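You operate a simulated robot arm through the tools that you are given. There is no shell and no other tool. Be economical: measure what you need, move in short steps, check, and stop when the job is done.

You run a simulated robot arm. Do the job below in one go: nothing can be reset, and whatever is moved stays where it is left.

JOB
Take the grey laptop off the projector and put the remote away.
Fine: press Blank on the white remote, then Off on the switcher, then pull the blue video plug and lay it on the desk before the lighting desk; stop the cue; the remote goes on top of the speaker with a top switch; the projector and both laptops stay on; the small mixer and the other plugs stay.

Only the result counts: the job must be done as asked and must still hold three seconds after the hand-in. Knocking over, shifting, dropping, spilling or breaking anything else fails it.

ROBOT AND FRAMES
A 7-joint arm with a two-finger parallel gripper on a trunk, on a base that drives. Base frame: it is fixed to the floor where the robot stands at the start and does not move with it; the origin is under the middle of the robot, x ahead of it, y to its left, z up; the surface under the hand at the start is at about z = 0.75. Lengths are in m, angles in degrees, forces in N, time in s.
With the tool pointing down near the work surface it reaches from about 0.1 to 0.84 m from the robot's upright axis, wherever it stands. Its first joint turns from -115.0 to 115.0 degrees. Places, roughly: amber-capped dial of the small mixer [0.8, -0.2, 0.8]; blank button of the remote [0.5, -0.1, 0.8]; blue-capped dial of the small mixer [0.8, -0.1, 0.8]; desk top before the lighting desk [0.5, 0.8, 0.8]; left mute button of the small mixer [0.8, -0.1, 0.8]; main dial of the small mixer [0.8, -0.2, 0.8]; off button of the switcher [0.4, -0.2, 0.7]; projector display behind the mixer [1, -0.2, 0.8]; right mute button of the small mixer [0.8, -0.2, 0.8]; small black plug with an amber ban (3x3x5 cm) [0.6, -0.3, 0.8]; small rose-banded plug (3x3x5 cm) [0.5, -0.3, 0.8]; small teal-banded plug (3x3x5 cm) [0.6, 0.4, 0.8]; top of the speaker with a top switch [0.9, -0.9, 1]; top switch of the speaker [0.8, -0.8, 1.1]; wide black plug with a blue band (4x3x6 cm) [0.5, 0.4, 0.8]; wide black plug with an amber band (4x3x6 cm) [0.4, -0.3, 0.8]. Payload 3.91 kg.
The tool frame sits at the grasp point between the pads (the TCP): z along the fingers, y along the line on which they close. The tips reach 0.03 m beyond it. The gripper opens to 0.11 m. The fingers are 0.02 m wide and 0.01 m thick; the gripper's body (0.048 by 0.112 m) begins 0.055 m behind the TCP.
Orientation is told as [roll, pitch, yaw] about the base's x, y, z axes, in that order, counted from this pose: with the fingers straight down and closing along the base's y, the tool's x points along the base's -x, its y along +y and its z along -z.

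CONTROLS
- The arm moves only by the tool step_arm. Its argument "plan" is a list of rows, each a list of 3 entries, a list of its own where there are three numbers: the gripper command, from -1 (fully open) to 1 (shut), values between in proportion, then the shift along the tool's x, y, z in mm, then the turn, a rotation vector about the tool's x, y, z in degrees. In form: [[jaw, [x, y, z], [rx, ry, rz]], ...]. A call has 1 to 10 rows; each row is the pose to reach, as a shift and turn from the pose commanded when the call began, along the tool's axes at that moment. Rows are played at 5 a second. More than 0.05 m and 8.6 degrees between two rows, or a gripper value outside its range, and nothing of the call is played. Where a pose cannot be reached the arm comes as near as it can. A force on the tool above 90 N (or 10 N above the force at the start of the call, whichever is more), or a blocked arm, ends the call early, and 0.2 s more pass. Each finger travels about 0.153 m/s and halts on what it meets, pressing with about 40 N; the grip force reading is that of the motor and also rises with nothing between the fingers. The clock runs only during rows and for 0.2 s after the last one: add rows that repeat a pose to give the fingers time. The reply holds the time, the measured pose of the TCP, the force on the tool along the base axes, the opening and the grip force, in the units named above and with some noise, with the torque about the TCP (base axes, N m) and any sound that the robot's microphone picked up.
- Cameras (640 x 400 px; columns grow to the right, rows downward): "scene" is now at [0.1892, 0.1662, 1.5489]; the picture's right is [-0.63, -0.77, 0.00], its down [-0.70, 0.57, -0.43] and it looks along [0.33, -0.27, -0.90] (base axes); focal length 249 px, centre (320, 200). "wrist" rides on the gripper at [0.072, 0.017, -0.103] in the tool frame; the picture's right is [-0.23, 0.97, 0.00], its down [-0.76, -0.18, -0.62] and it looks along [-0.61, -0.14, 0.78] (tool axes); focal length 222 px, centre (320, 200). There is no depth. A picture from a camera that has moved, and an enlarged one, comes with that camera's place and axes in the base frame and with its lens.
- snapshot(camera): a new picture of that camera. No time passes.
- lift_body(by): slides the trunk up (or, below 0, down) by that many m; the arm and the scene camera ride with it, the base frame stays. It gives what a move gives, with no picture.
- base_move(legs): drives the robot by 1 to 6 legs, each [ahead, left, turn to the left] in m, m and degrees, along the robot's own axes; the way and the turn of a leg run together, so that a leg with both is an arc; at most 1.5 m and 180 degrees a leg. The arm and the cameras ride along, it lands a little off, and it stops where it bumps. It gives what a move gives.
- turn_head(pan, tilt): turns the head with the scene camera to pan (to the left, within 80 degrees either way) and tilt (down, from -29 to 69), counted from straight ahead of the robot. It gives what a move gives.
- inspect(camera, box): a new picture of the part [left, top, right, bottom] of that camera's present view, enlarged. No time passes.
- close_job(): hands the job in; it is judged then, once.

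Work in short steps. Places have to be worked out from the pictures, the camera data and where the tool is seen: move nearer, look again, correct. Check each grasp and each placing, and mend what went wrong. You have 120 turns and 82 pictures in all, those below and enlarged ones among them. Open the gripper and draw the arm clear of the work before you hand the job in, unless the task says otherwise; then end with one line.

The tools are called after "Call:" as a command line: name --argument value ..., lists and objects as JSON in quotes. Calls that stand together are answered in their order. step_arm: Moves the arm, as the interface text tells. Its arguments: {"type":"object","properties":{"plan":{"type":"array","items":{"type":"array"}}},"required":["plan"]} The other tools are called the same way: lift_body (by) slides the trunk up or down; base_move (legs) drives the base; turn_head (pan, tilt) turns the head that bears the scene camera; snapshot (camera) takes a picture; inspect (camera, box) takes an enlarged picture of a part of a camera's view; close_job () hands the job in.

At the start:

```text
t: 0.0
tool_pos: [0.4649, 0.126, 1.0832]
tcp_rot: [0.0, 0.0, 0.1]
wrist_force: [0.4, 0.4, 0.0]
wrist_torque: [0.0, 0.01, 0.03]
grip_width: 0.1099
gripper_force: 0.1
trunk travel left (down, up): [-0.925, 0.065]
robot x, y, heading: [0.0021, 0.0008, -0.1]
head pan, tilt: [-39.4, 64.7]
```

scene: 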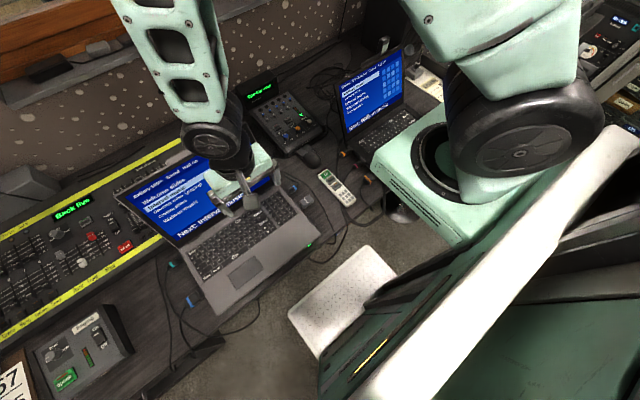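
wrist: 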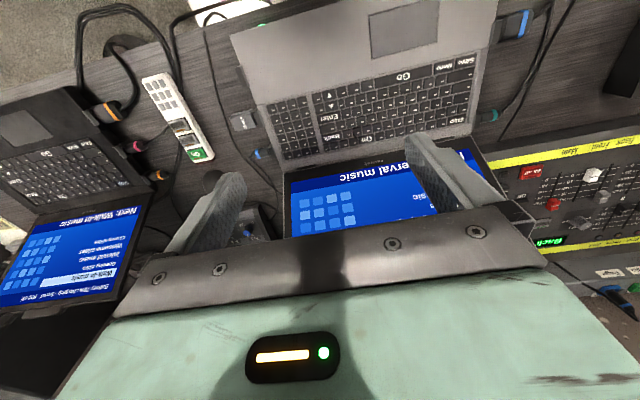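

I'll begin by getting closer views of the desk with the scene and wrist cameras.

Call:
inspect --camera "scene" --box '[240, 120, 400, 220]'

Call:
inspect --camera "wrist" --box '[60, 40, 300, 190]'

Call:
inspect --camera "scene" --box '[0, 180, 320, 400]'

```text
4.00 times, centred on (320, 170) of scene
camera zoom: at [0.1892, 0.1662, 1.5489], right [-0.63, -0.77, 0.0], down [-0.7, 0.57, -0.43], along [0.33, -0.27, -0.9], focal length 996 px, centre (320, 320)
```

zoom: 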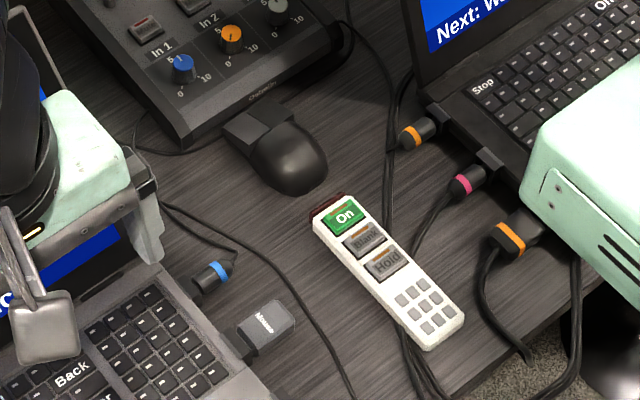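

```text
2.67 times, centred on (180, 115) of wrist
camera zoom: at [0.3916, 0.144, 1.1875], right [0.23, 0.97, 0.0], down [0.76, -0.18, 0.62], along [0.61, -0.14, -0.78], focal length 592 px, centre (693, 427)
```

zoom: 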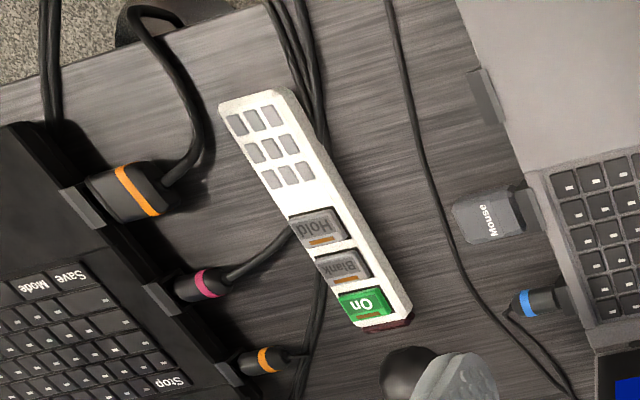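

```text
1.82 times, centred on (160, 290) of scene
camera zoom: at [0.1892, 0.1662, 1.5489], right [-0.63, -0.77, 0.0], down [-0.7, 0.57, -0.43], along [0.33, -0.27, -0.9], focal length 453 px, centre (611, 36)
```

zoom: 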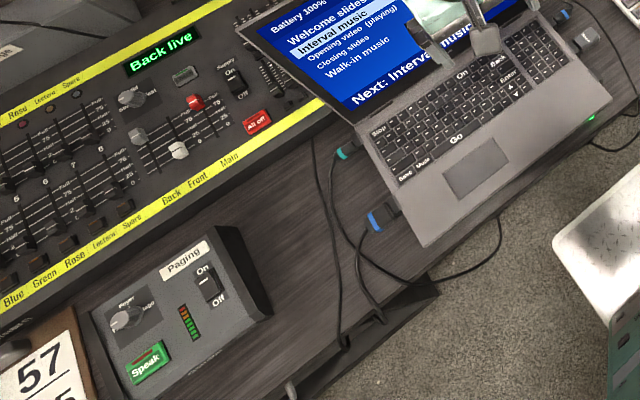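

The grey laptop shows "Opening video (playing)"; the blue-banded wide plug is at its left front. I need to see both screens, the switcher and the speaker, so I turn the head.

Call:
turn_head --pan -15 --tilt 50

Call:
snapshot --camera "scene"

Call:
turn_head --pan -60 --tilt 35

Call:
snapshot --camera "scene"

```text
t: 0.9
tool_pos: [0.4641, 0.1266, 1.0834]
tcp_rot: [0.0, 0.0, 0.0]
wrist_force: [0.3, -0.3, 0.0]
wrist_torque: [0.0, 0.0, 0.0]
grip_width: 0.1102
gripper_force: 0.0
trunk travel left (down, up): [-0.925, 0.065]
robot x, y, heading: [-0.0006, -0.0003, -0.1]
head pan, tilt: [-15.0, 50.0]
```

```text
76 pictures are left
camera scene: at [0.2163, 0.185, 1.5666], right [-0.26, -0.97, 0.0], down [-0.74, 0.2, -0.64], along [0.62, -0.17, -0.77], focal length 249 px, centre (320, 200)
```

scene: 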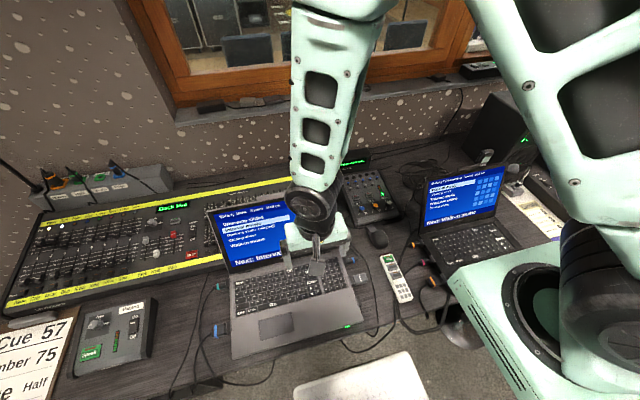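

```text
t: 2.0
tool_pos: [0.4643, 0.1259, 1.0841]
tcp_rot: [0.0, 0.0, 0.0]
wrist_force: [0.9, -0.9, -0.2]
wrist_torque: [0.0, 0.01, 0.04]
grip_width: 0.1098
gripper_force: 0.1
trunk travel left (down, up): [-0.925, 0.065]
robot x, y, heading: [-0.0006, -0.0021, -0.4]
head pan, tilt: [-60.0, 35.0]
```

```text
75 pictures are left
camera scene: at [0.1861, 0.1288, 1.5884], right [-0.87, -0.5, 0.0], down [-0.29, 0.5, -0.82], along [0.41, -0.71, -0.57], focal length 249 px, centre (320, 200)
```

scene: 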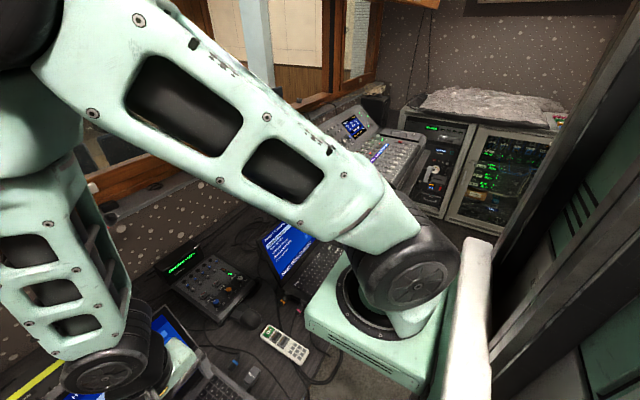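

The Blank button triangulates to about (0.508, -0.146, 0.77) from both cameras. I close the jaws and move above it, staying about 0.15 m high.

Call:
step_arm --plan '[[1, [-6, -39, 15], [0, 0, 0]], [1, [-12, -78, 30], [0, 0, 0]], [1, [-18, -117, 45], [0, 0, 0]], [1, [-24, -156, 60], [0, 0, 0]], [1, [-30, -195, 75], [0, 0, 0]], [1, [-36, -234, 90], [0, 0, 0]], [1, [-44, -272, 105], [0, 0, 0]], [1, [-44, -272, 140], [0, 0, 0]], [1, [-44, -272, 140], [0, 0, 0]]]'

Call:
snapshot --camera "wrist"

Call:
turn_head --pan -40 --tilt 50

Call:
snapshot --camera "scene"

```text
t: 4.0
tool_pos: [0.5065, -0.1469, 0.9437]
tcp_rot: [-0.1, 0.1, 0.0]
wrist_force: [0.6, 0.2, 0.3]
wrist_torque: [-0.01, -0.01, -0.02]
grip_width: 0.0
gripper_force: 37.6
trunk travel left (down, up): [-0.925, 0.065]
robot x, y, heading: [0.0025, 0.0012, -0.3]
head pan, tilt: [-60.0, 35.0]
```

```text
74 pictures are left
camera wrist: at [0.4333, -0.1294, 1.0475], right [0.23, 0.97, 0.0], down [0.76, -0.18, 0.62], along [0.61, -0.14, -0.78], focal length 222 px, centre (320, 200)
```

wrist: 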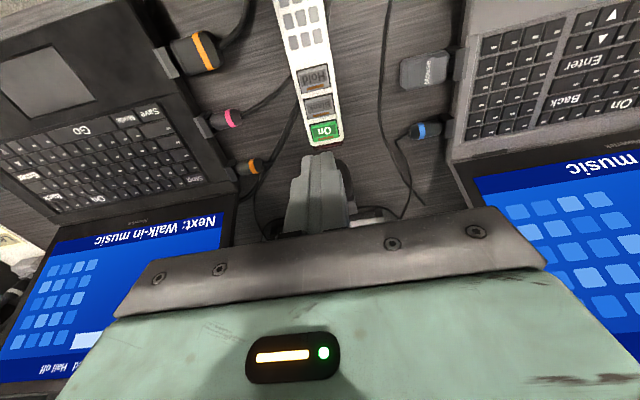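

```text
t: 4.8
tool_pos: [0.5066, -0.1457, 0.944]
tcp_rot: [0.1, 0.0, -0.1]
wrist_force: [-0.5, 0.2, -0.2]
wrist_torque: [0.02, 0.0, 0.0]
grip_width: 0.0
gripper_force: 37.7
trunk travel left (down, up): [-0.925, 0.065]
robot x, y, heading: [-0.0003, -0.0033, -0.3]
head pan, tilt: [-40.0, 50.0]
```

```text
73 pictures are left
camera scene: at [0.201, 0.1554, 1.5667], right [-0.64, -0.77, 0.0], down [-0.59, 0.49, -0.64], along [0.49, -0.41, -0.77], focal length 249 px, centre (320, 200)
```

scene: 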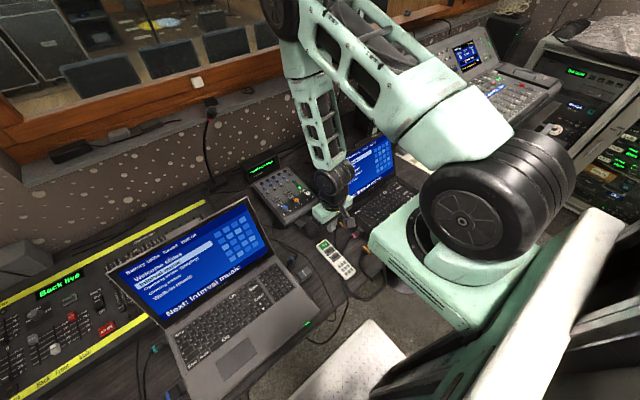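

Blank computes to (0.505, -0.1475). A zoom will tell how much margin I have to the neighbour buttons.

Call:
inspect --camera "wrist" --box '[260, 40, 380, 160]'

Call:
inspect --camera "scene" --box '[100, 180, 340, 330]'

```text
3.33 times, centred on (320, 100) of wrist
camera zoom: at [0.4335, -0.129, 1.0479], right [0.23, 0.97, 0.0], down [0.76, -0.18, 0.62], along [0.61, -0.14, -0.78], focal length 740 px, centre (320, 533)
```

zoom: 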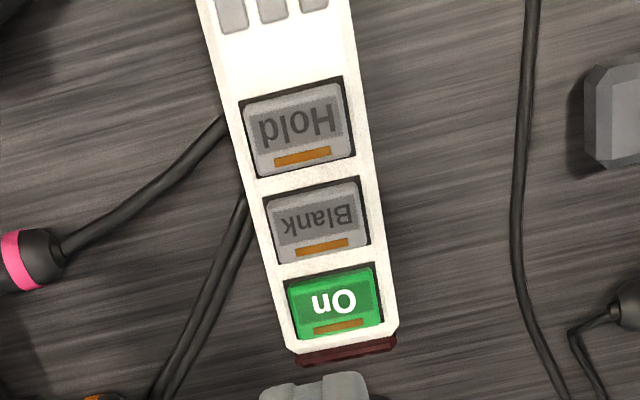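

```text
2.67 times, centred on (220, 255) of scene
camera zoom: at [0.201, 0.1554, 1.5667], right [-0.64, -0.77, 0.0], down [-0.59, 0.49, -0.64], along [0.49, -0.41, -0.77], focal length 664 px, centre (587, 53)
```

zoom: 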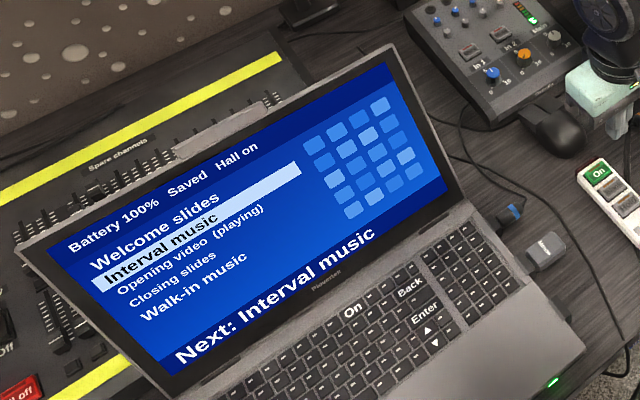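

Blank at about (0.510, -0.147), spacing about 28 mm, so a 20 mm fingertip fits. I descend to just above it.

Call:
step_arm --plan '[[1, [-4, -1, 40], [0, 0, 0]], [1, [-4, -1, 80], [0, 0, 0]], [1, [-4, -1, 115], [0, 0, 0]], [1, [-4, -1, 125], [0, 0, 0]], [1, [-4, -1, 125], [0, 0, 0]]]'

Call:
inspect --camera "wrist" --box '[240, 60, 400, 220]'

```text
t: 6.0
tool_pos: [0.5145, -0.1454, 0.8188]
tcp_rot: [-0.1, -0.1, 0.0]
wrist_force: [-1.1, -1.0, 0.0]
wrist_torque: [0.01, -0.02, -0.01]
grip_width: 0.0
gripper_force: 38.5
trunk travel left (down, up): [-0.925, 0.065]
robot x, y, heading: [0.0019, 0.0016, 0.2]
head pan, tilt: [-40.0, 50.0]
```

```text
2.50 times, centred on (320, 140) of wrist
camera zoom: at [0.4409, -0.1281, 0.9225], right [0.23, 0.97, 0.0], down [0.76, -0.18, 0.62], along [0.61, -0.14, -0.78], focal length 555 px, centre (320, 350)
```

zoom: 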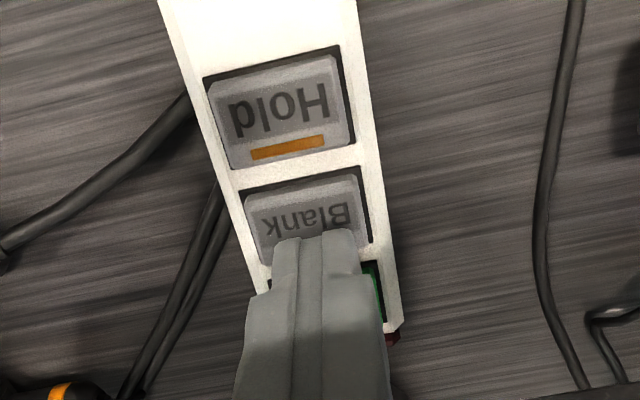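

The tip sits about 4 mm too far forward and 1.5 mm left; I correct and press down in small steps.

Call:
step_arm --plan '[[1, [4, -1, 4], [0, 0, 0]], [1, [4, -1, 8], [0, 0, 0]], [1, [4, -1, 11], [0, 0, 0]], [1, [4, -1, 14], [0, 0, 0]]]'

```text
t: 7.0
tool_pos: [0.5084, -0.1475, 0.8036]
tcp_rot: [0.1, 0.0, -0.1]
wrist_force: [0.1, -0.7, 9.0]
wrist_torque: [-0.01, 0.01, 0.0]
grip_width: 0.0001
gripper_force: 37.6
trunk travel left (down, up): [-0.925, 0.065]
robot x, y, heading: [-0.0014, -0.0033, 0.1]
head pan, tilt: [-40.0, 50.0]
heard: click
```

A click was heard at 9 N. I lift and look at the remote.

Call:
step_arm --plan '[[1, [0, 0, -20], [0, 0, 0]], [1, [0, 0, -60], [0, 0, 0]], [1, [0, 0, -100], [0, 0, 0]], [1, [0, 0, -140], [0, 0, 0]]]'

Call:
inspect --camera "wrist" --box '[200, 0, 440, 160]'

Call:
inspect --camera "scene" --box '[180, 120, 420, 270]'

```text
t: 8.0
tool_pos: [0.5081, -0.1479, 0.9458]
tcp_rot: [0.0, 0.0, 0.0]
wrist_force: [0.2, 0.2, 0.5]
wrist_torque: [0.0, 0.04, 0.01]
grip_width: 0.0
gripper_force: 37.8
trunk travel left (down, up): [-0.925, 0.065]
robot x, y, heading: [0.0043, 0.0014, 0.0]
head pan, tilt: [-40.0, 50.0]
```

```text
2.50 times, centred on (320, 80) of wrist
camera zoom: at [0.4356, -0.1309, 1.0499], right [0.23, 0.97, 0.0], down [0.76, -0.18, 0.62], along [0.61, -0.14, -0.78], focal length 555 px, centre (320, 500)
```

zoom: 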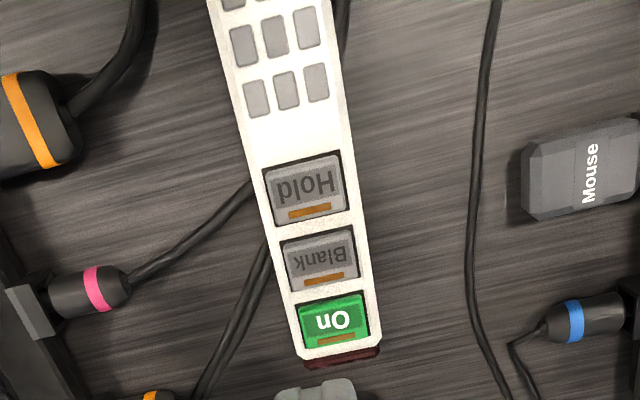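

```text
2.67 times, centred on (300, 195) of scene
camera zoom: at [0.2014, 0.1554, 1.5665], right [-0.64, -0.77, 0.0], down [-0.59, 0.49, -0.64], along [0.49, -0.41, -0.77], focal length 664 px, centre (373, 213)
```

zoom: 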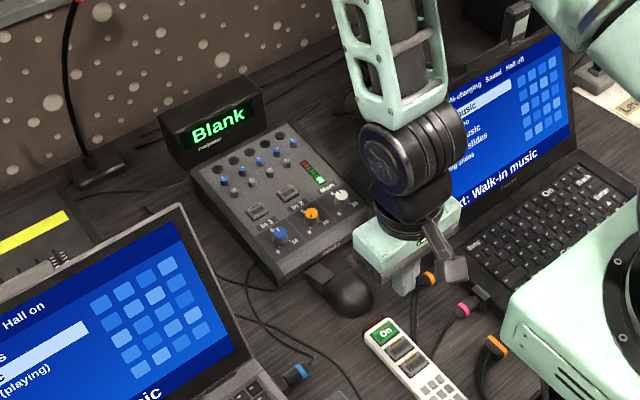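

The projector display now reads "Blank". Next I find the switcher: draw the arm back at height so the wrist camera sees the desk's front edge.

Call:
step_arm --plan '[[1, [45, 0, -15], [0, 0, 0]], [1, [90, 0, -30], [0, 0, 0]], [1, [135, 0, -45], [0, 0, 0]], [1, [180, -10, -50], [0, 0, 0]], [1, [220, -20, -50], [0, 0, 0]], [1, [220, -20, -50], [0, 0, 0]]]'

Call:
snapshot --camera "wrist"

Call:
snapshot --camera "scene"

```text
t: 9.4
tool_pos: [0.3407, -0.1999, 0.9023]
tcp_rot: [0.0, 0.1, 0.0]
wrist_force: [0.6, -0.3, 0.0]
wrist_torque: [0.0, -0.02, 0.02]
grip_width: 0.0
gripper_force: 37.3
out of reach, approached as far as the arm can: row 2, 3, 4, 5, 6
trunk travel left (down, up): [-0.925, 0.065]
robot x, y, heading: [0.0012, 0.0016, 0.2]
head pan, tilt: [-40.0, 50.0]
```

```text
67 pictures are left
camera wrist: at [0.2682, -0.1833, 1.0072], right [0.23, 0.97, 0.0], down [0.76, -0.18, 0.62], along [0.61, -0.14, -0.78], focal length 222 px, centre (320, 200)
```

wrist: 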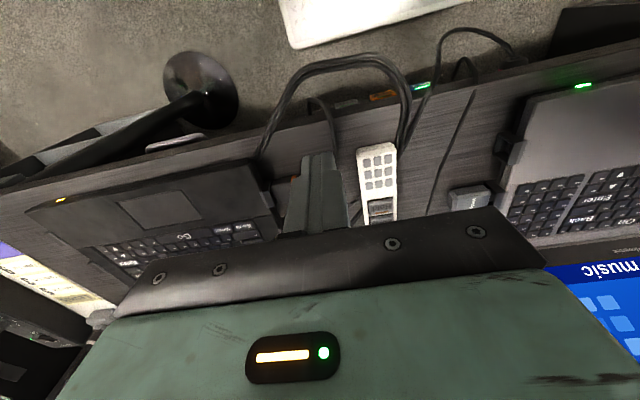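

```text
66 pictures are left
camera scene: at [0.2009, 0.1553, 1.5667], right [-0.64, -0.77, 0.0], down [-0.59, 0.49, -0.64], along [0.49, -0.41, -0.77], focal length 249 px, centre (320, 200)
```

scene: 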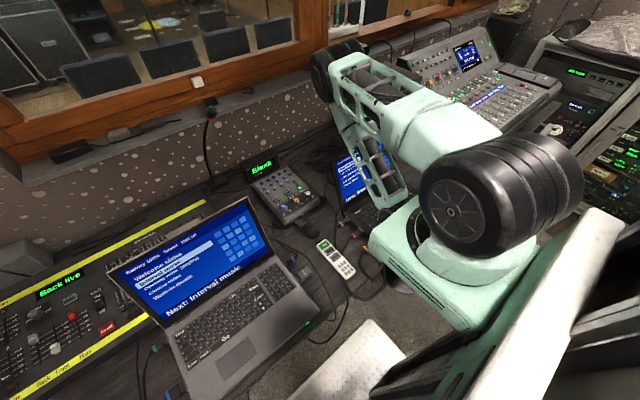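

The switcher seems to be on the desk's front edge (coloured buttons near (380,95)). I zoom in.

Call:
inspect --camera "wrist" --box '[320, 55, 480, 155]'

```text
4.00 times, centred on (400, 105) of wrist
camera zoom: at [0.2682, -0.1833, 1.0072], right [0.23, 0.97, 0.0], down [0.76, -0.18, 0.62], along [0.61, -0.14, -0.78], focal length 888 px, centre (0, 580)
```

zoom: 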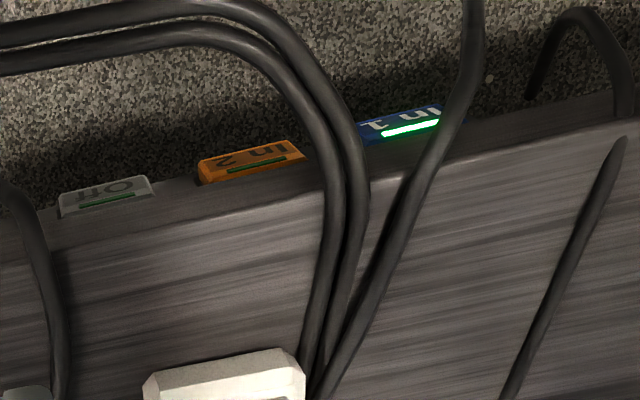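

The switcher is on the desk's front face near x≈0.355: Off (grey), In 2, and In 1 (lit). I'll back the hand off a bit and lower it for a more frontal view, checking how the commanded pose behaves.

Call:
step_arm --plan '[[1, [20, 0, 0], [0, 0, 0]], [1, [40, 0, 10], [0, 0, 0]]]'

```text
t: 10.0
tool_pos: [0.3026, -0.2032, 0.8883]
tcp_rot: [-0.1, 0.0, 0.0]
wrist_force: [-0.1, 0.0, 1.0]
wrist_torque: [-0.02, -0.02, -0.01]
grip_width: 0.0
gripper_force: 37.9
out of reach, approached as far as the arm can: row 1, 2
trunk travel left (down, up): [-0.925, 0.065]
robot x, y, heading: [-0.001, 0.0014, -0.5]
head pan, tilt: [-40.0, 50.0]
```

I'm near the inner limit at this height; lower should be easier. I try a small move toward (0.30, -0.17, 0.82).

Call:
step_arm --plan '[[1, [0, 15, 20], [0, 0, 0]], [1, [0, 33, 45], [0, 0, 0]], [1, [0, 33, 70], [0, 0, 0]], [1, [15, 33, 75], [0, 0, 0]]]'

Call:
snapshot --camera "wrist"

```text
t: 11.0
tool_pos: [0.2873, -0.1715, 0.8142]
tcp_rot: [-0.1, 0.1, 0.0]
wrist_force: [1.0, 0.2, 0.0]
wrist_torque: [-0.01, 0.02, -0.01]
grip_width: 0.0
gripper_force: 37.7
trunk travel left (down, up): [-0.925, 0.065]
robot x, y, heading: [-0.0034, -0.0015, -0.3]
head pan, tilt: [-40.0, 50.0]
```

```text
64 pictures are left
camera wrist: at [0.2152, -0.1549, 0.9182], right [0.23, 0.97, 0.0], down [0.76, -0.18, 0.62], along [0.61, -0.14, -0.78], focal length 222 px, centre (320, 200)
```

wrist: 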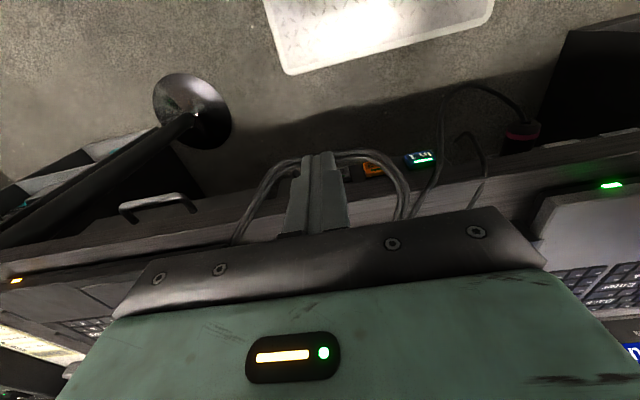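

Call:
inspect --camera "wrist" --box '[220, 120, 460, 260]'

```text
2.67 times, centred on (340, 190) of wrist
camera zoom: at [0.2152, -0.1549, 0.9182], right [0.23, 0.97, 0.0], down [0.76, -0.18, 0.62], along [0.61, -0.14, -0.78], focal length 592 px, centre (267, 227)
```

zoom: 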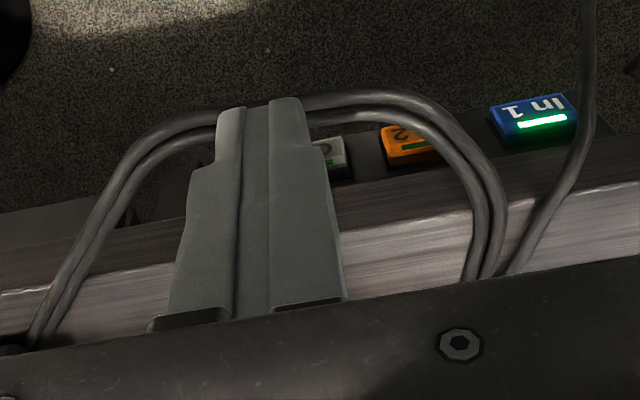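

Off triangulates to about (0.357, -0.168, 0.695), facing the robot; a cable loop bulges out to x≈0.30, z≈0.75. I'll lean the fingers 10° and come down inside the loop, first to just above cable height.

Call:
step_arm --plan '[[1, [-15, 3, -6], [0, -5, 0]], [1, [-40, 3, -6], [0, -10, 0]], [1, [-40, 3, 10], [0, -10, 0]], [1, [-40, 3, 20], [0, -10, 0]], [1, [-40, 3, 20], [0, -10, 0]]]'

Call:
inspect --camera "wrist" --box '[220, 100, 460, 250]'

```text
t: 12.2
tool_pos: [0.3302, -0.1695, 0.7931]
tcp_rot: [0.0, -10.0, 0.1]
wrist_force: [-0.4, 0.2, 0.2]
wrist_torque: [-0.04, 0.0, 0.03]
grip_width: 0.0
gripper_force: 37.5
trunk travel left (down, up): [-0.925, 0.065]
robot x, y, heading: [0.0016, 0.0014, 0.0]
head pan, tilt: [-40.0, 50.0]
```

```text
2.67 times, centred on (340, 175) of wrist
camera zoom: at [0.2403, -0.1514, 0.8828], right [0.22, 0.97, 0.04], down [0.64, -0.18, 0.75], along [0.73, -0.14, -0.66], focal length 592 px, centre (267, 267)
```

zoom: 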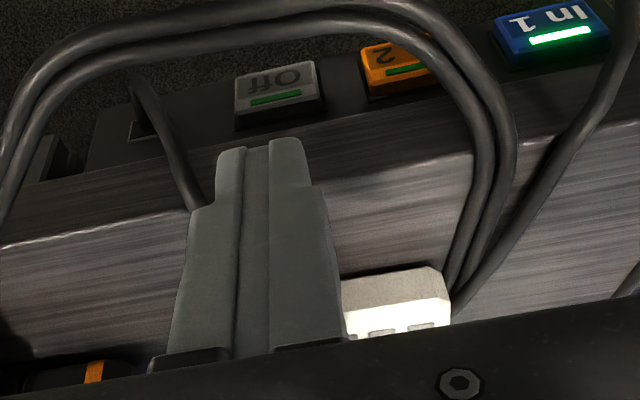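

Off is straight ahead and the finger lies inside the cable loop. I lower the tips in front of the button face, 4 mm back, then check.

Call:
step_arm --plan '[[1, [9, 1, 15], [0, 0, 0]], [1, [12, 1, 35], [0, 0, 0]], [1, [14, 1, 52], [0, 0, 0]], [1, [16, 1, 66], [0, 0, 0]], [1, [16, 1, 66], [0, 0, 0]]]'

Call:
inspect --camera "wrist" --box '[220, 100, 460, 250]'

```text
t: 13.4
tool_pos: [0.3259, -0.1678, 0.7228]
tcp_rot: [0.0, -10.1, -0.1]
wrist_force: [0.0, 0.2, 0.1]
wrist_torque: [0.0, 0.05, -0.01]
grip_width: 0.0
gripper_force: 37.8
trunk travel left (down, up): [-0.925, 0.065]
robot x, y, heading: [-0.001, -0.0006, -0.0]
head pan, tilt: [-40.0, 50.0]
```

```text
2.67 times, centred on (340, 175) of wrist
camera zoom: at [0.2354, -0.1506, 0.8146], right [0.22, 0.97, 0.04], down [0.64, -0.18, 0.75], along [0.73, -0.14, -0.67], focal length 592 px, centre (267, 267)
```

zoom: 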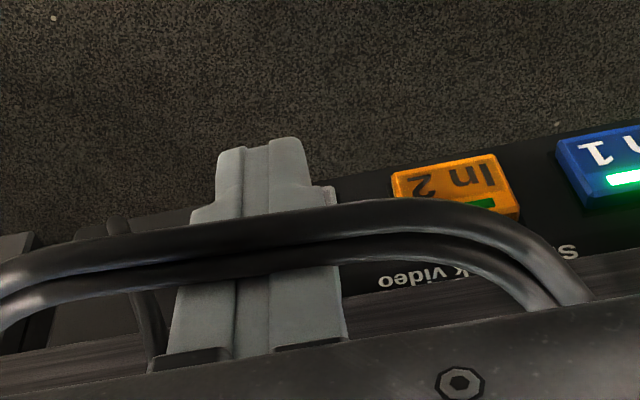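

No contact yet, tip is at button height (≈0.69). I press forward in small steps.

Call:
step_arm --plan '[[1, [-4, 0, 0.7], [0, 0, 0]], [1, [-7, 0, 1.2], [0, 0, 0]], [1, [-10, 0, 1.8], [0, 0, 0]], [1, [-12, 0, 2.1], [0, 0, 0]]]'

```text
t: 14.4
tool_pos: [0.3371, -0.17, 0.7249]
tcp_rot: [0.1, -10.0, -0.1]
wrist_force: [-0.2, -0.5, 0.0]
wrist_torque: [0.0, 0.0, 0.02]
grip_width: 0.0
gripper_force: 37.4
trunk travel left (down, up): [-0.925, 0.065]
robot x, y, heading: [-0.0003, 0.0018, -0.1]
head pan, tilt: [-40.0, 50.0]
```

Call:
step_arm --plan '[[1, [-2, 0, 0.4], [0, 0, 0]], [1, [-4, 0, 0.7], [0, 0, 0]], [1, [-6, 0, 1.0], [0, 0, 0]]]'

Call:
inspect --camera "wrist" --box '[220, 100, 460, 250]'

```text
t: 15.2
tool_pos: [0.3436, -0.1676, 0.7233]
tcp_rot: [-0.1, -10.0, -0.1]
wrist_force: [0.2, -0.6, 0.4]
wrist_torque: [0.02, -0.03, -0.01]
grip_width: 0.0
gripper_force: 38.0
trunk travel left (down, up): [-0.925, 0.065]
robot x, y, heading: [0.0022, 0.0009, 0.0]
head pan, tilt: [-40.0, 50.0]
```

```text
2.67 times, centred on (340, 175) of wrist
camera zoom: at [0.2536, -0.1508, 0.8144], right [0.22, 0.97, 0.04], down [0.64, -0.18, 0.75], along [0.73, -0.14, -0.66], focal length 592 px, centre (267, 267)
```

zoom: 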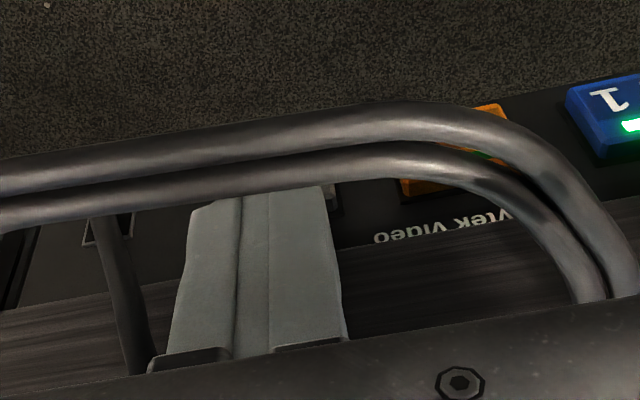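

Call:
step_arm --plan '[[1, [-2, 0, 0.4], [0, 0, 0]], [1, [-4, 0, 0.7], [0, 0, 0]], [1, [-5, 0, 0.9], [0, 0, 0]]]'

```text
t: 16.0
tool_pos: [0.3439, -0.1687, 0.7259]
tcp_rot: [0.0, -9.5, -0.1]
wrist_force: [-30.2, -3.4, -5.4]
wrist_torque: [0.06, 0.11, -0.08]
grip_width: 0.0004
gripper_force: 37.9
trunk travel left (down, up): [-0.925, 0.065]
robot x, y, heading: [-0.0005, 0.0015, -0.1]
head pan, tilt: [-40.0, 50.0]
```

The 30 N contact without a click and near the TCP height means the finger meets the desk's lip (x≈0.354) while the button sits deeper. I'll withdraw and instead push with the tool horizontal, passing below the cable loop, after driving back.

Call:
step_arm --plan '[[1, [10, 0, -1.7], [0, 0, 0]], [1, [4, 0, -35], [0, 0, 0]], [1, [-3, 0, -75], [0, 0, 0]], [1, [-10, 0, -115], [0, 0, 0]], [1, [-15, 0, -150], [0, 0, 0]], [1, [-15, 0, -150], [0, 0, 0]]]'

Call:
snapshot --camera "wrist"

```text
t: 17.4
tool_pos: [0.3373, -0.1693, 0.8734]
tcp_rot: [0.0, -10.0, 0.1]
wrist_force: [-0.8, -0.8, 0.9]
wrist_torque: [0.0, -0.04, -0.04]
grip_width: 0.0
gripper_force: 38.0
trunk travel left (down, up): [-0.925, 0.065]
robot x, y, heading: [-0.0011, -0.0034, 0.1]
head pan, tilt: [-40.0, 50.0]
```

```text
59 pictures are left
camera wrist: at [0.2487, -0.1518, 0.9638], right [0.22, 0.97, 0.04], down [0.64, -0.18, 0.75], along [0.73, -0.14, -0.66], focal length 222 px, centre (320, 200)
```

wrist: 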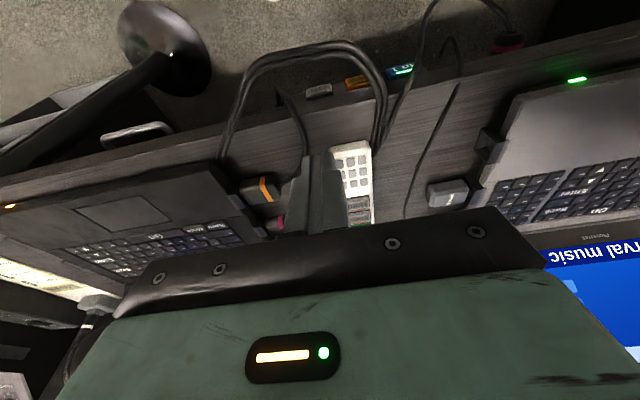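

Everything is undisturbed. I drive straight back in modest legs.

Call:
base_move --legs '[[-0.2, 0, 0]]'

Call:
base_move --legs '[[-0.25, 0, 0]]'

Call:
turn_head --pan -15 --tilt 45

Call:
snapshot --camera "scene"

```text
t: 19.0
tool_pos: [0.1412, -0.1687, 0.8732]
tcp_rot: [0.0, -10.1, 0.2]
wrist_force: [0.5, 0.0, 1.5]
wrist_torque: [0.01, -0.03, -0.01]
grip_width: 0.0001
gripper_force: 37.2
trunk travel left (down, up): [-0.925, 0.065]
robot x, y, heading: [-0.1985, -0.0004, -0.2]
head pan, tilt: [-40.0, 50.0]
```

```text
t: 20.5
tool_pos: [-0.0363, -0.1917, 0.8847]
tcp_rot: [-0.6, -11.0, 3.2]
wrist_force: [0.2, 0.4, -0.6]
wrist_torque: [0.01, 0.07, 0.0]
grip_width: 0.0001
gripper_force: 37.6
trunk travel left (down, up): [-0.925, 0.065]
robot x, y, heading: [-0.3521, -0.009, 0.8]
head pan, tilt: [-40.0, 50.0]
stopped in leg 1: the robot was blocked; the commanded pose is now the measured one
```

```text
t: 21.4
tool_pos: [-0.0401, -0.1965, 0.8851]
tcp_rot: [-1.2, -10.5, 2.8]
wrist_force: [-0.5, 0.6, 0.5]
wrist_torque: [-0.01, -0.03, -0.02]
grip_width: 0.0
gripper_force: 37.3
trunk travel left (down, up): [-0.925, 0.065]
robot x, y, heading: [-0.355, -0.012, 0.9]
head pan, tilt: [-15.0, 45.0]
```

```text
58 pictures are left
camera scene: at [-0.023, 0.1784, 1.5722], right [-0.25, -0.97, 0.02], down [-0.73, 0.17, -0.66], along [0.63, -0.18, -0.75], focal length 249 px, centre (320, 200)
```

scene: 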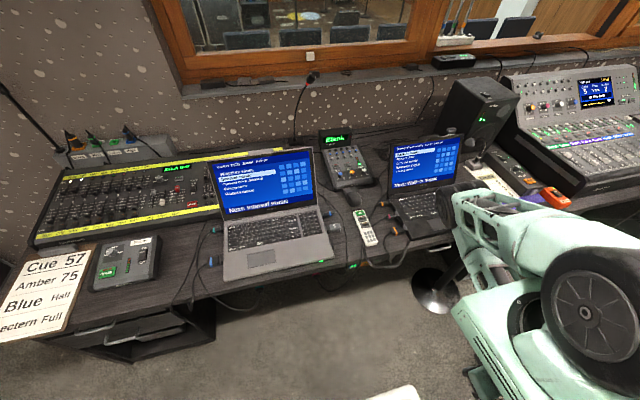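

The robot bumped something behind at x≈-0.35 and is slightly tilted; I ease forward a little and check the attitude.

Call:
base_move --legs '[[0.06, 0, 0]]'

Call:
turn_head --pan -80 --tilt 50

Call:
snapshot --camera "scene"

Call:
turn_head --pan 80 --tilt 50

Call:
snapshot --camera "scene"

```text
t: 22.1
tool_pos: [0.0256, -0.2383, 0.9022]
tcp_rot: [-9.0, -28.9, 17.2]
wrist_force: [0.8, -0.1, 1.3]
wrist_torque: [0.03, -0.01, 0.03]
grip_width: 0.0
gripper_force: 37.4
trunk travel left (down, up): [-0.925, 0.065]
robot x, y, heading: [-0.3429, -0.0105, 0.9]
head pan, tilt: [-15.0, 45.0]
stopped in leg 1: the robot was blocked; the commanded pose is now the measured one
```

```text
t: 23.4
tool_pos: [0.0219, -0.2441, 0.9038]
tcp_rot: [-9.5, -28.7, 15.2]
wrist_force: [-0.5, -0.3, -0.3]
wrist_torque: [-0.01, 0.01, 0.01]
grip_width: 0.0
gripper_force: 38.0
trunk travel left (down, up): [-0.925, 0.065]
robot x, y, heading: [-0.3441, -0.0158, 0.9]
head pan, tilt: [-80.0, 50.0]
```

```text
57 pictures are left
camera scene: at [-0.0887, 0.1225, 1.5701], right [-0.98, -0.19, 0.07], down [-0.19, 0.75, -0.63], along [0.07, -0.63, -0.77], focal length 249 px, centre (320, 200)
```

scene: 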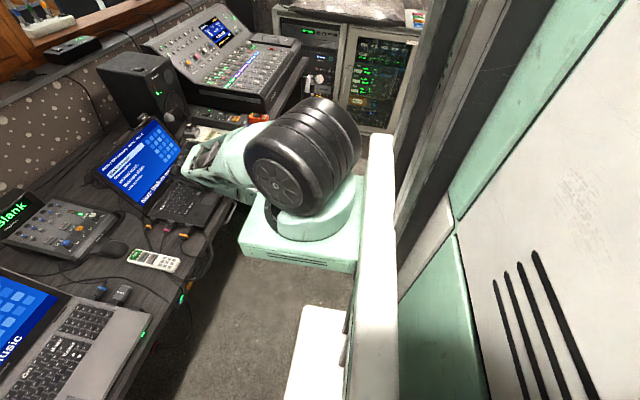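

```text
t: 25.9
tool_pos: [0.0212, -0.2525, 0.9042]
tcp_rot: [-10.4, -28.8, 13.5]
wrist_force: [0.5, -0.1, 0.1]
wrist_torque: [0.03, 0.0, 0.0]
grip_width: 0.0
gripper_force: 37.5
trunk travel left (down, up): [-0.925, 0.065]
robot x, y, heading: [-0.3457, -0.0106, 0.9]
head pan, tilt: [80.0, 50.0]
```

```text
56 pictures are left
camera scene: at [-0.0923, 0.2744, 1.5701], right [0.99, -0.16, -0.07], down [-0.16, -0.76, -0.63], along [0.05, 0.63, -0.77], focal length 249 px, centre (320, 200)
```

scene: 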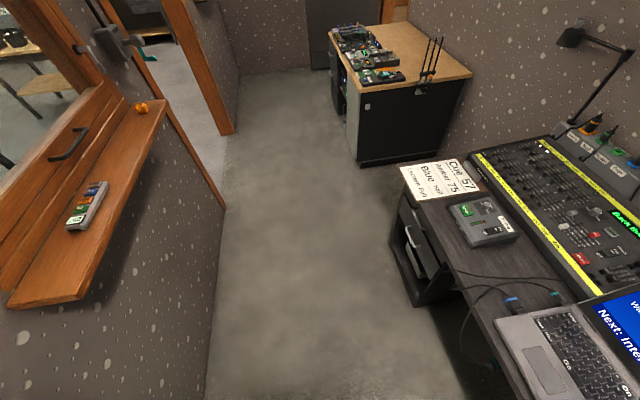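

The robot is pitched a few degrees and the hand has been turned; something is blocking. I look before moving any more.

Call:
snapshot --camera "wrist"

Call:
turn_head --pan -40 --tilt 65

Call:
snapshot --camera "scene"

```text
55 pictures are left
camera wrist: at [-0.0964, -0.2426, 0.9573], right [0.05, 1.0, -0.04], down [0.36, 0.02, 0.93], along [0.93, -0.07, -0.36], focal length 222 px, centre (320, 200)
```

wrist: 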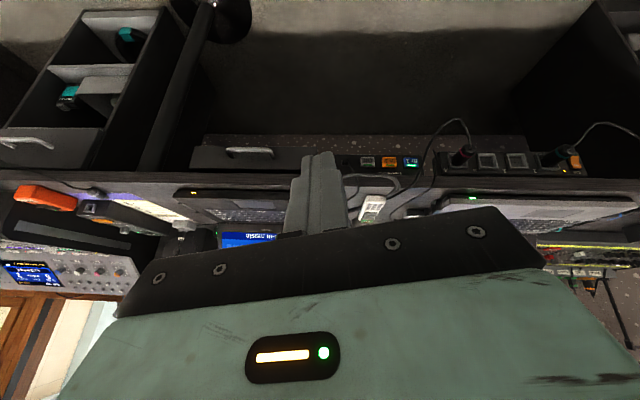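

```text
t: 27.9
tool_pos: [0.0204, -0.2549, 0.9064]
tcp_rot: [-10.9, -29.0, 13.1]
wrist_force: [-0.3, 0.1, -0.4]
wrist_torque: [-0.01, -0.02, 0.03]
grip_width: 0.0001
gripper_force: 37.9
trunk travel left (down, up): [-0.925, 0.065]
robot x, y, heading: [-0.3495, -0.0068, 0.9]
head pan, tilt: [-40.0, 65.0]
```

```text
54 pictures are left
camera scene: at [-0.059, 0.1605, 1.5498], right [-0.63, -0.78, 0.04], down [-0.73, 0.57, -0.38], along [0.27, -0.27, -0.93], focal length 249 px, centre (320, 200)
```

scene: 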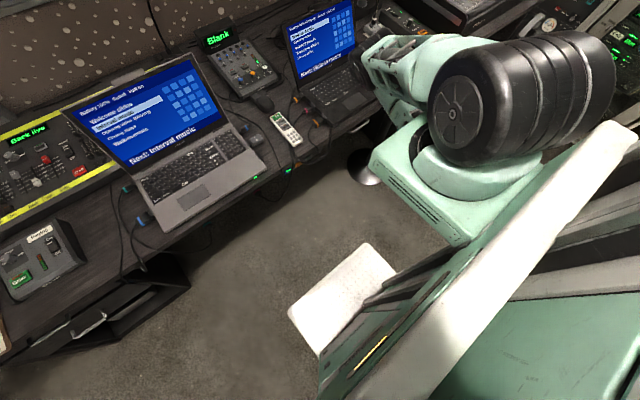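

The robot is pitched about 4° nose-down, with only free floor ahead. I try another forward leg to get off whatever is behind.

Call:
base_move --legs '[[0.1, 0, 0]]'

Call:
snapshot --camera "scene"

```text
t: 28.6
tool_pos: [0.0358, -0.2793, 0.9098]
tcp_rot: [-15.0, -30.1, 29.7]
wrist_force: [-0.6, 0.5, 0.5]
wrist_torque: [-0.02, 0.0, -0.01]
grip_width: 0.0001
gripper_force: 37.6
trunk travel left (down, up): [-0.925, 0.065]
robot x, y, heading: [-0.3336, -0.0106, 1.2]
head pan, tilt: [-40.0, 65.0]
stopped in leg 1: the robot was blocked; the commanded pose is now the measured one
```

```text
53 pictures are left
camera scene: at [-0.0598, 0.1607, 1.55], right [-0.62, -0.78, 0.04], down [-0.73, 0.57, -0.38], along [0.28, -0.27, -0.92], focal length 249 px, centre (320, 200)
```

scene: 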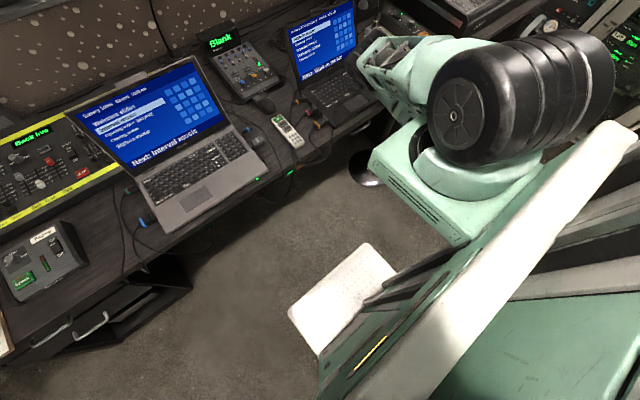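

The arm itself gets turned as the base pushes, so an arm link is probably touching something. I zoom in around the elbow.

Call:
inspect --camera "scene" --box '[270, 0, 510, 150]'

Call:
snapshot --camera "wrist"

Call:
turn_head --pan -80 --tilt 20

Call:
snapshot --camera "scene"

```text
2.67 times, centred on (390, 75) of scene
camera zoom: at [-0.0598, 0.1607, 1.55], right [-0.62, -0.78, 0.04], down [-0.73, 0.57, -0.38], along [0.28, -0.27, -0.92], focal length 664 px, centre (133, 533)
```

zoom: 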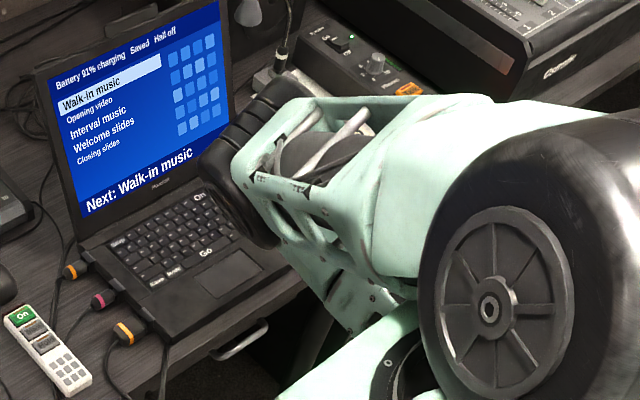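

```text
51 pictures are left
camera wrist: at [-0.0823, -0.2965, 0.9557], right [-0.19, 0.98, -0.1], down [0.29, 0.16, 0.94], along [0.94, 0.14, -0.32], focal length 222 px, centre (320, 200)
```

wrist: 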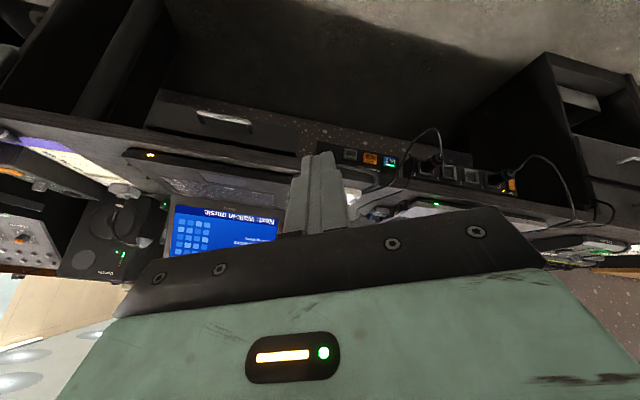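

```text
t: 29.8
tool_pos: [0.0328, -0.2832, 0.9102]
tcp_rot: [-15.4, -30.0, 28.4]
wrist_force: [-0.3, 0.6, -0.9]
wrist_torque: [-0.02, -0.01, 0.01]
grip_width: 0.0
gripper_force: 37.7
trunk travel left (down, up): [-0.925, 0.065]
robot x, y, heading: [-0.337, -0.0096, 1.0]
head pan, tilt: [-80.0, 20.0]
```

```text
50 pictures are left
camera scene: at [-0.0845, 0.1069, 1.6153], right [-0.98, -0.2, 0.06], down [-0.12, 0.33, -0.93], along [0.16, -0.92, -0.35], focal length 249 px, centre (320, 200)
```

scene: 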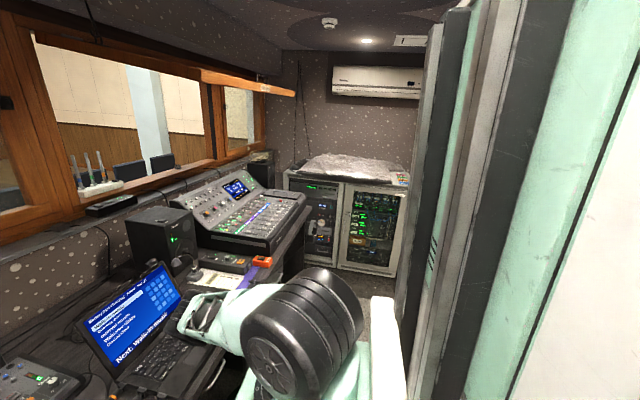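

The elbow hangs freely; the tilt (rear raised against the wall at x≈-0.73) seems to be making the arm pose drift. I try a somewhat longer forward leg, which still leaves the elbow clear of the black laptop.

Call:
base_move --legs '[[0.15, 0, 0]]'

```text
t: 30.5
tool_pos: [0.044, -0.3019, 0.9121]
tcp_rot: [-19.8, -28.6, 43.9]
wrist_force: [0.2, -0.7, -0.7]
wrist_torque: [-0.03, 0.0, -0.01]
grip_width: 0.0
gripper_force: 37.8
trunk travel left (down, up): [-0.925, 0.065]
robot x, y, heading: [-0.3202, -0.0124, 1.4]
head pan, tilt: [-80.0, 20.0]
stopped in leg 1: the robot was blocked; the commanded pose is now the measured one
```

I need to know exactly where the elbow is; zoom from this side view.

Call:
inspect --camera "scene" --box '[60, 230, 380, 400]'

Call:
turn_head --pan -65 --tilt 45

Call:
snapshot --camera "scene"

```text
2.00 times, centred on (220, 315) of scene
camera zoom: at [-0.0862, 0.1071, 1.6152], right [-0.98, -0.2, 0.05], down [-0.11, 0.33, -0.94], along [0.17, -0.92, -0.35], focal length 498 px, centre (520, -30)
```

zoom: 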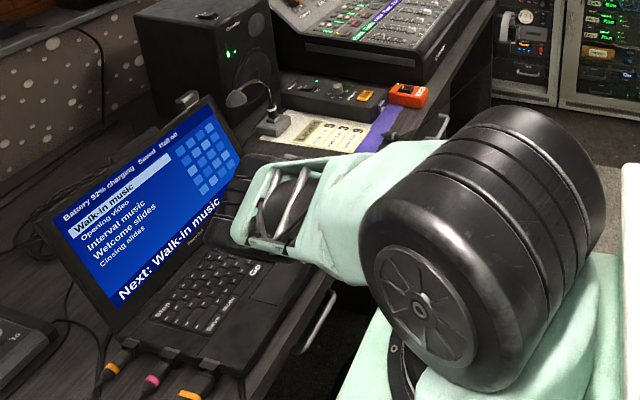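

```text
t: 31.4
tool_pos: [0.0415, -0.3063, 0.9119]
tcp_rot: [-20.0, -28.5, 42.7]
wrist_force: [0.8, 0.8, -0.3]
wrist_torque: [0.01, -0.02, -0.03]
grip_width: 0.0
gripper_force: 37.9
trunk travel left (down, up): [-0.925, 0.065]
robot x, y, heading: [-0.3232, -0.0137, 1.2]
head pan, tilt: [-65.0, 45.0]
```

```text
48 pictures are left
camera scene: at [-0.0699, 0.1249, 1.5758], right [-0.9, -0.44, 0.05], down [-0.35, 0.63, -0.69], along [0.28, -0.64, -0.72], focal length 249 px, centre (320, 200)
```

scene: 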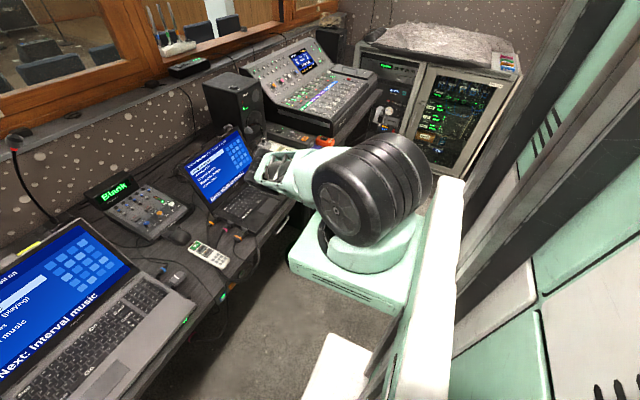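

Likely the arm is folded tightly against its own carriage. I extend the hand forward and up into free space to unfold it.

Call:
step_arm --plan '[[1, [-32, -24, 12], [0, 0, 0]], [1, [-64, -48, 25], [0, 0, 0]], [1, [-95, -73, 37], [0, 0, 0]], [1, [-126, -97, 50], [0, 0, 0]], [1, [-158, -121, 62], [0, 0, 0]], [1, [-158, -121, 62], [0, 0, 0]]]'

Call:
snapshot --camera "scene"

```text
t: 32.0
tool_pos: [0.0167, -0.3029, 0.9368]
tcp_rot: [-18.5, -29.6, 38.0]
wrist_force: [-0.6, -1.0, -0.1]
wrist_torque: [-0.02, 0.04, -0.03]
grip_width: 0.0001
gripper_force: 37.8
trunk travel left (down, up): [-0.925, 0.065]
robot x, y, heading: [-0.3164, -0.0143, 1.3]
head pan, tilt: [-65.0, 45.0]
stopped in row 2: the arm was blocked; the commanded pose is now the measured one
```

```text
47 pictures are left
camera scene: at [-0.0693, 0.1239, 1.5756], right [-0.9, -0.44, 0.04], down [-0.35, 0.63, -0.69], along [0.28, -0.63, -0.72], focal length 249 px, centre (320, 200)
```

scene: 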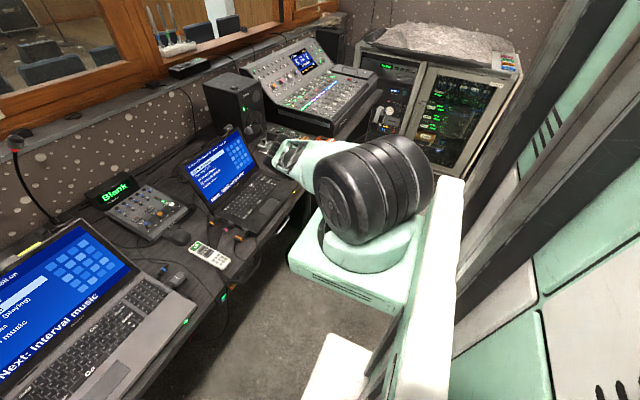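

The arm is jammed rather than simply folded. I test a small move to the right and up to find a free direction.

Call:
step_arm --plan '[[1, [3, -26, -10], [0, 0, 0]], [1, [6, -53, -20], [0, 0, 0]]]'

Call:
turn_head --pan -80 --tilt 69

Call:
snapshot --camera "scene"

```text
t: 32.6
tool_pos: [-0.0453, -0.3383, 0.9608]
tcp_rot: [-16.1, -30.5, 35.1]
wrist_force: [1.0, 0.5, 0.4]
wrist_torque: [-0.01, 0.07, -0.03]
grip_width: 0.0001
gripper_force: 37.7
trunk travel left (down, up): [-0.925, 0.065]
robot x, y, heading: [-0.3131, -0.0112, 1.3]
head pan, tilt: [-65.0, 45.0]
stopped in row 2: the arm was blocked; the commanded pose is now the measured one
```

```text
t: 33.5
tool_pos: [-0.0418, -0.3379, 0.9602]
tcp_rot: [-16.2, -30.7, 35.2]
wrist_force: [0.5, 1.2, 0.3]
wrist_torque: [0.0, 0.0, -0.03]
grip_width: 0.0002
gripper_force: 37.6
trunk travel left (down, up): [-0.925, 0.065]
robot x, y, heading: [-0.3166, -0.0143, 1.3]
head pan, tilt: [-80.0, 68.8]
```

```text
46 pictures are left
camera scene: at [-0.0967, 0.1414, 1.5481], right [-0.98, -0.2, 0.05], down [-0.2, 0.91, -0.35], along [0.03, -0.36, -0.93], focal length 249 px, centre (320, 200)
```

scene: 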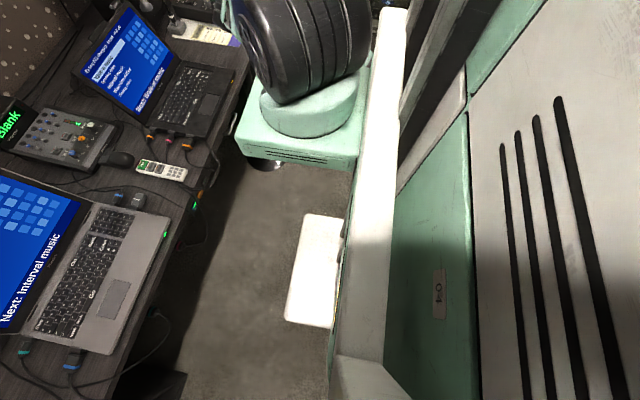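

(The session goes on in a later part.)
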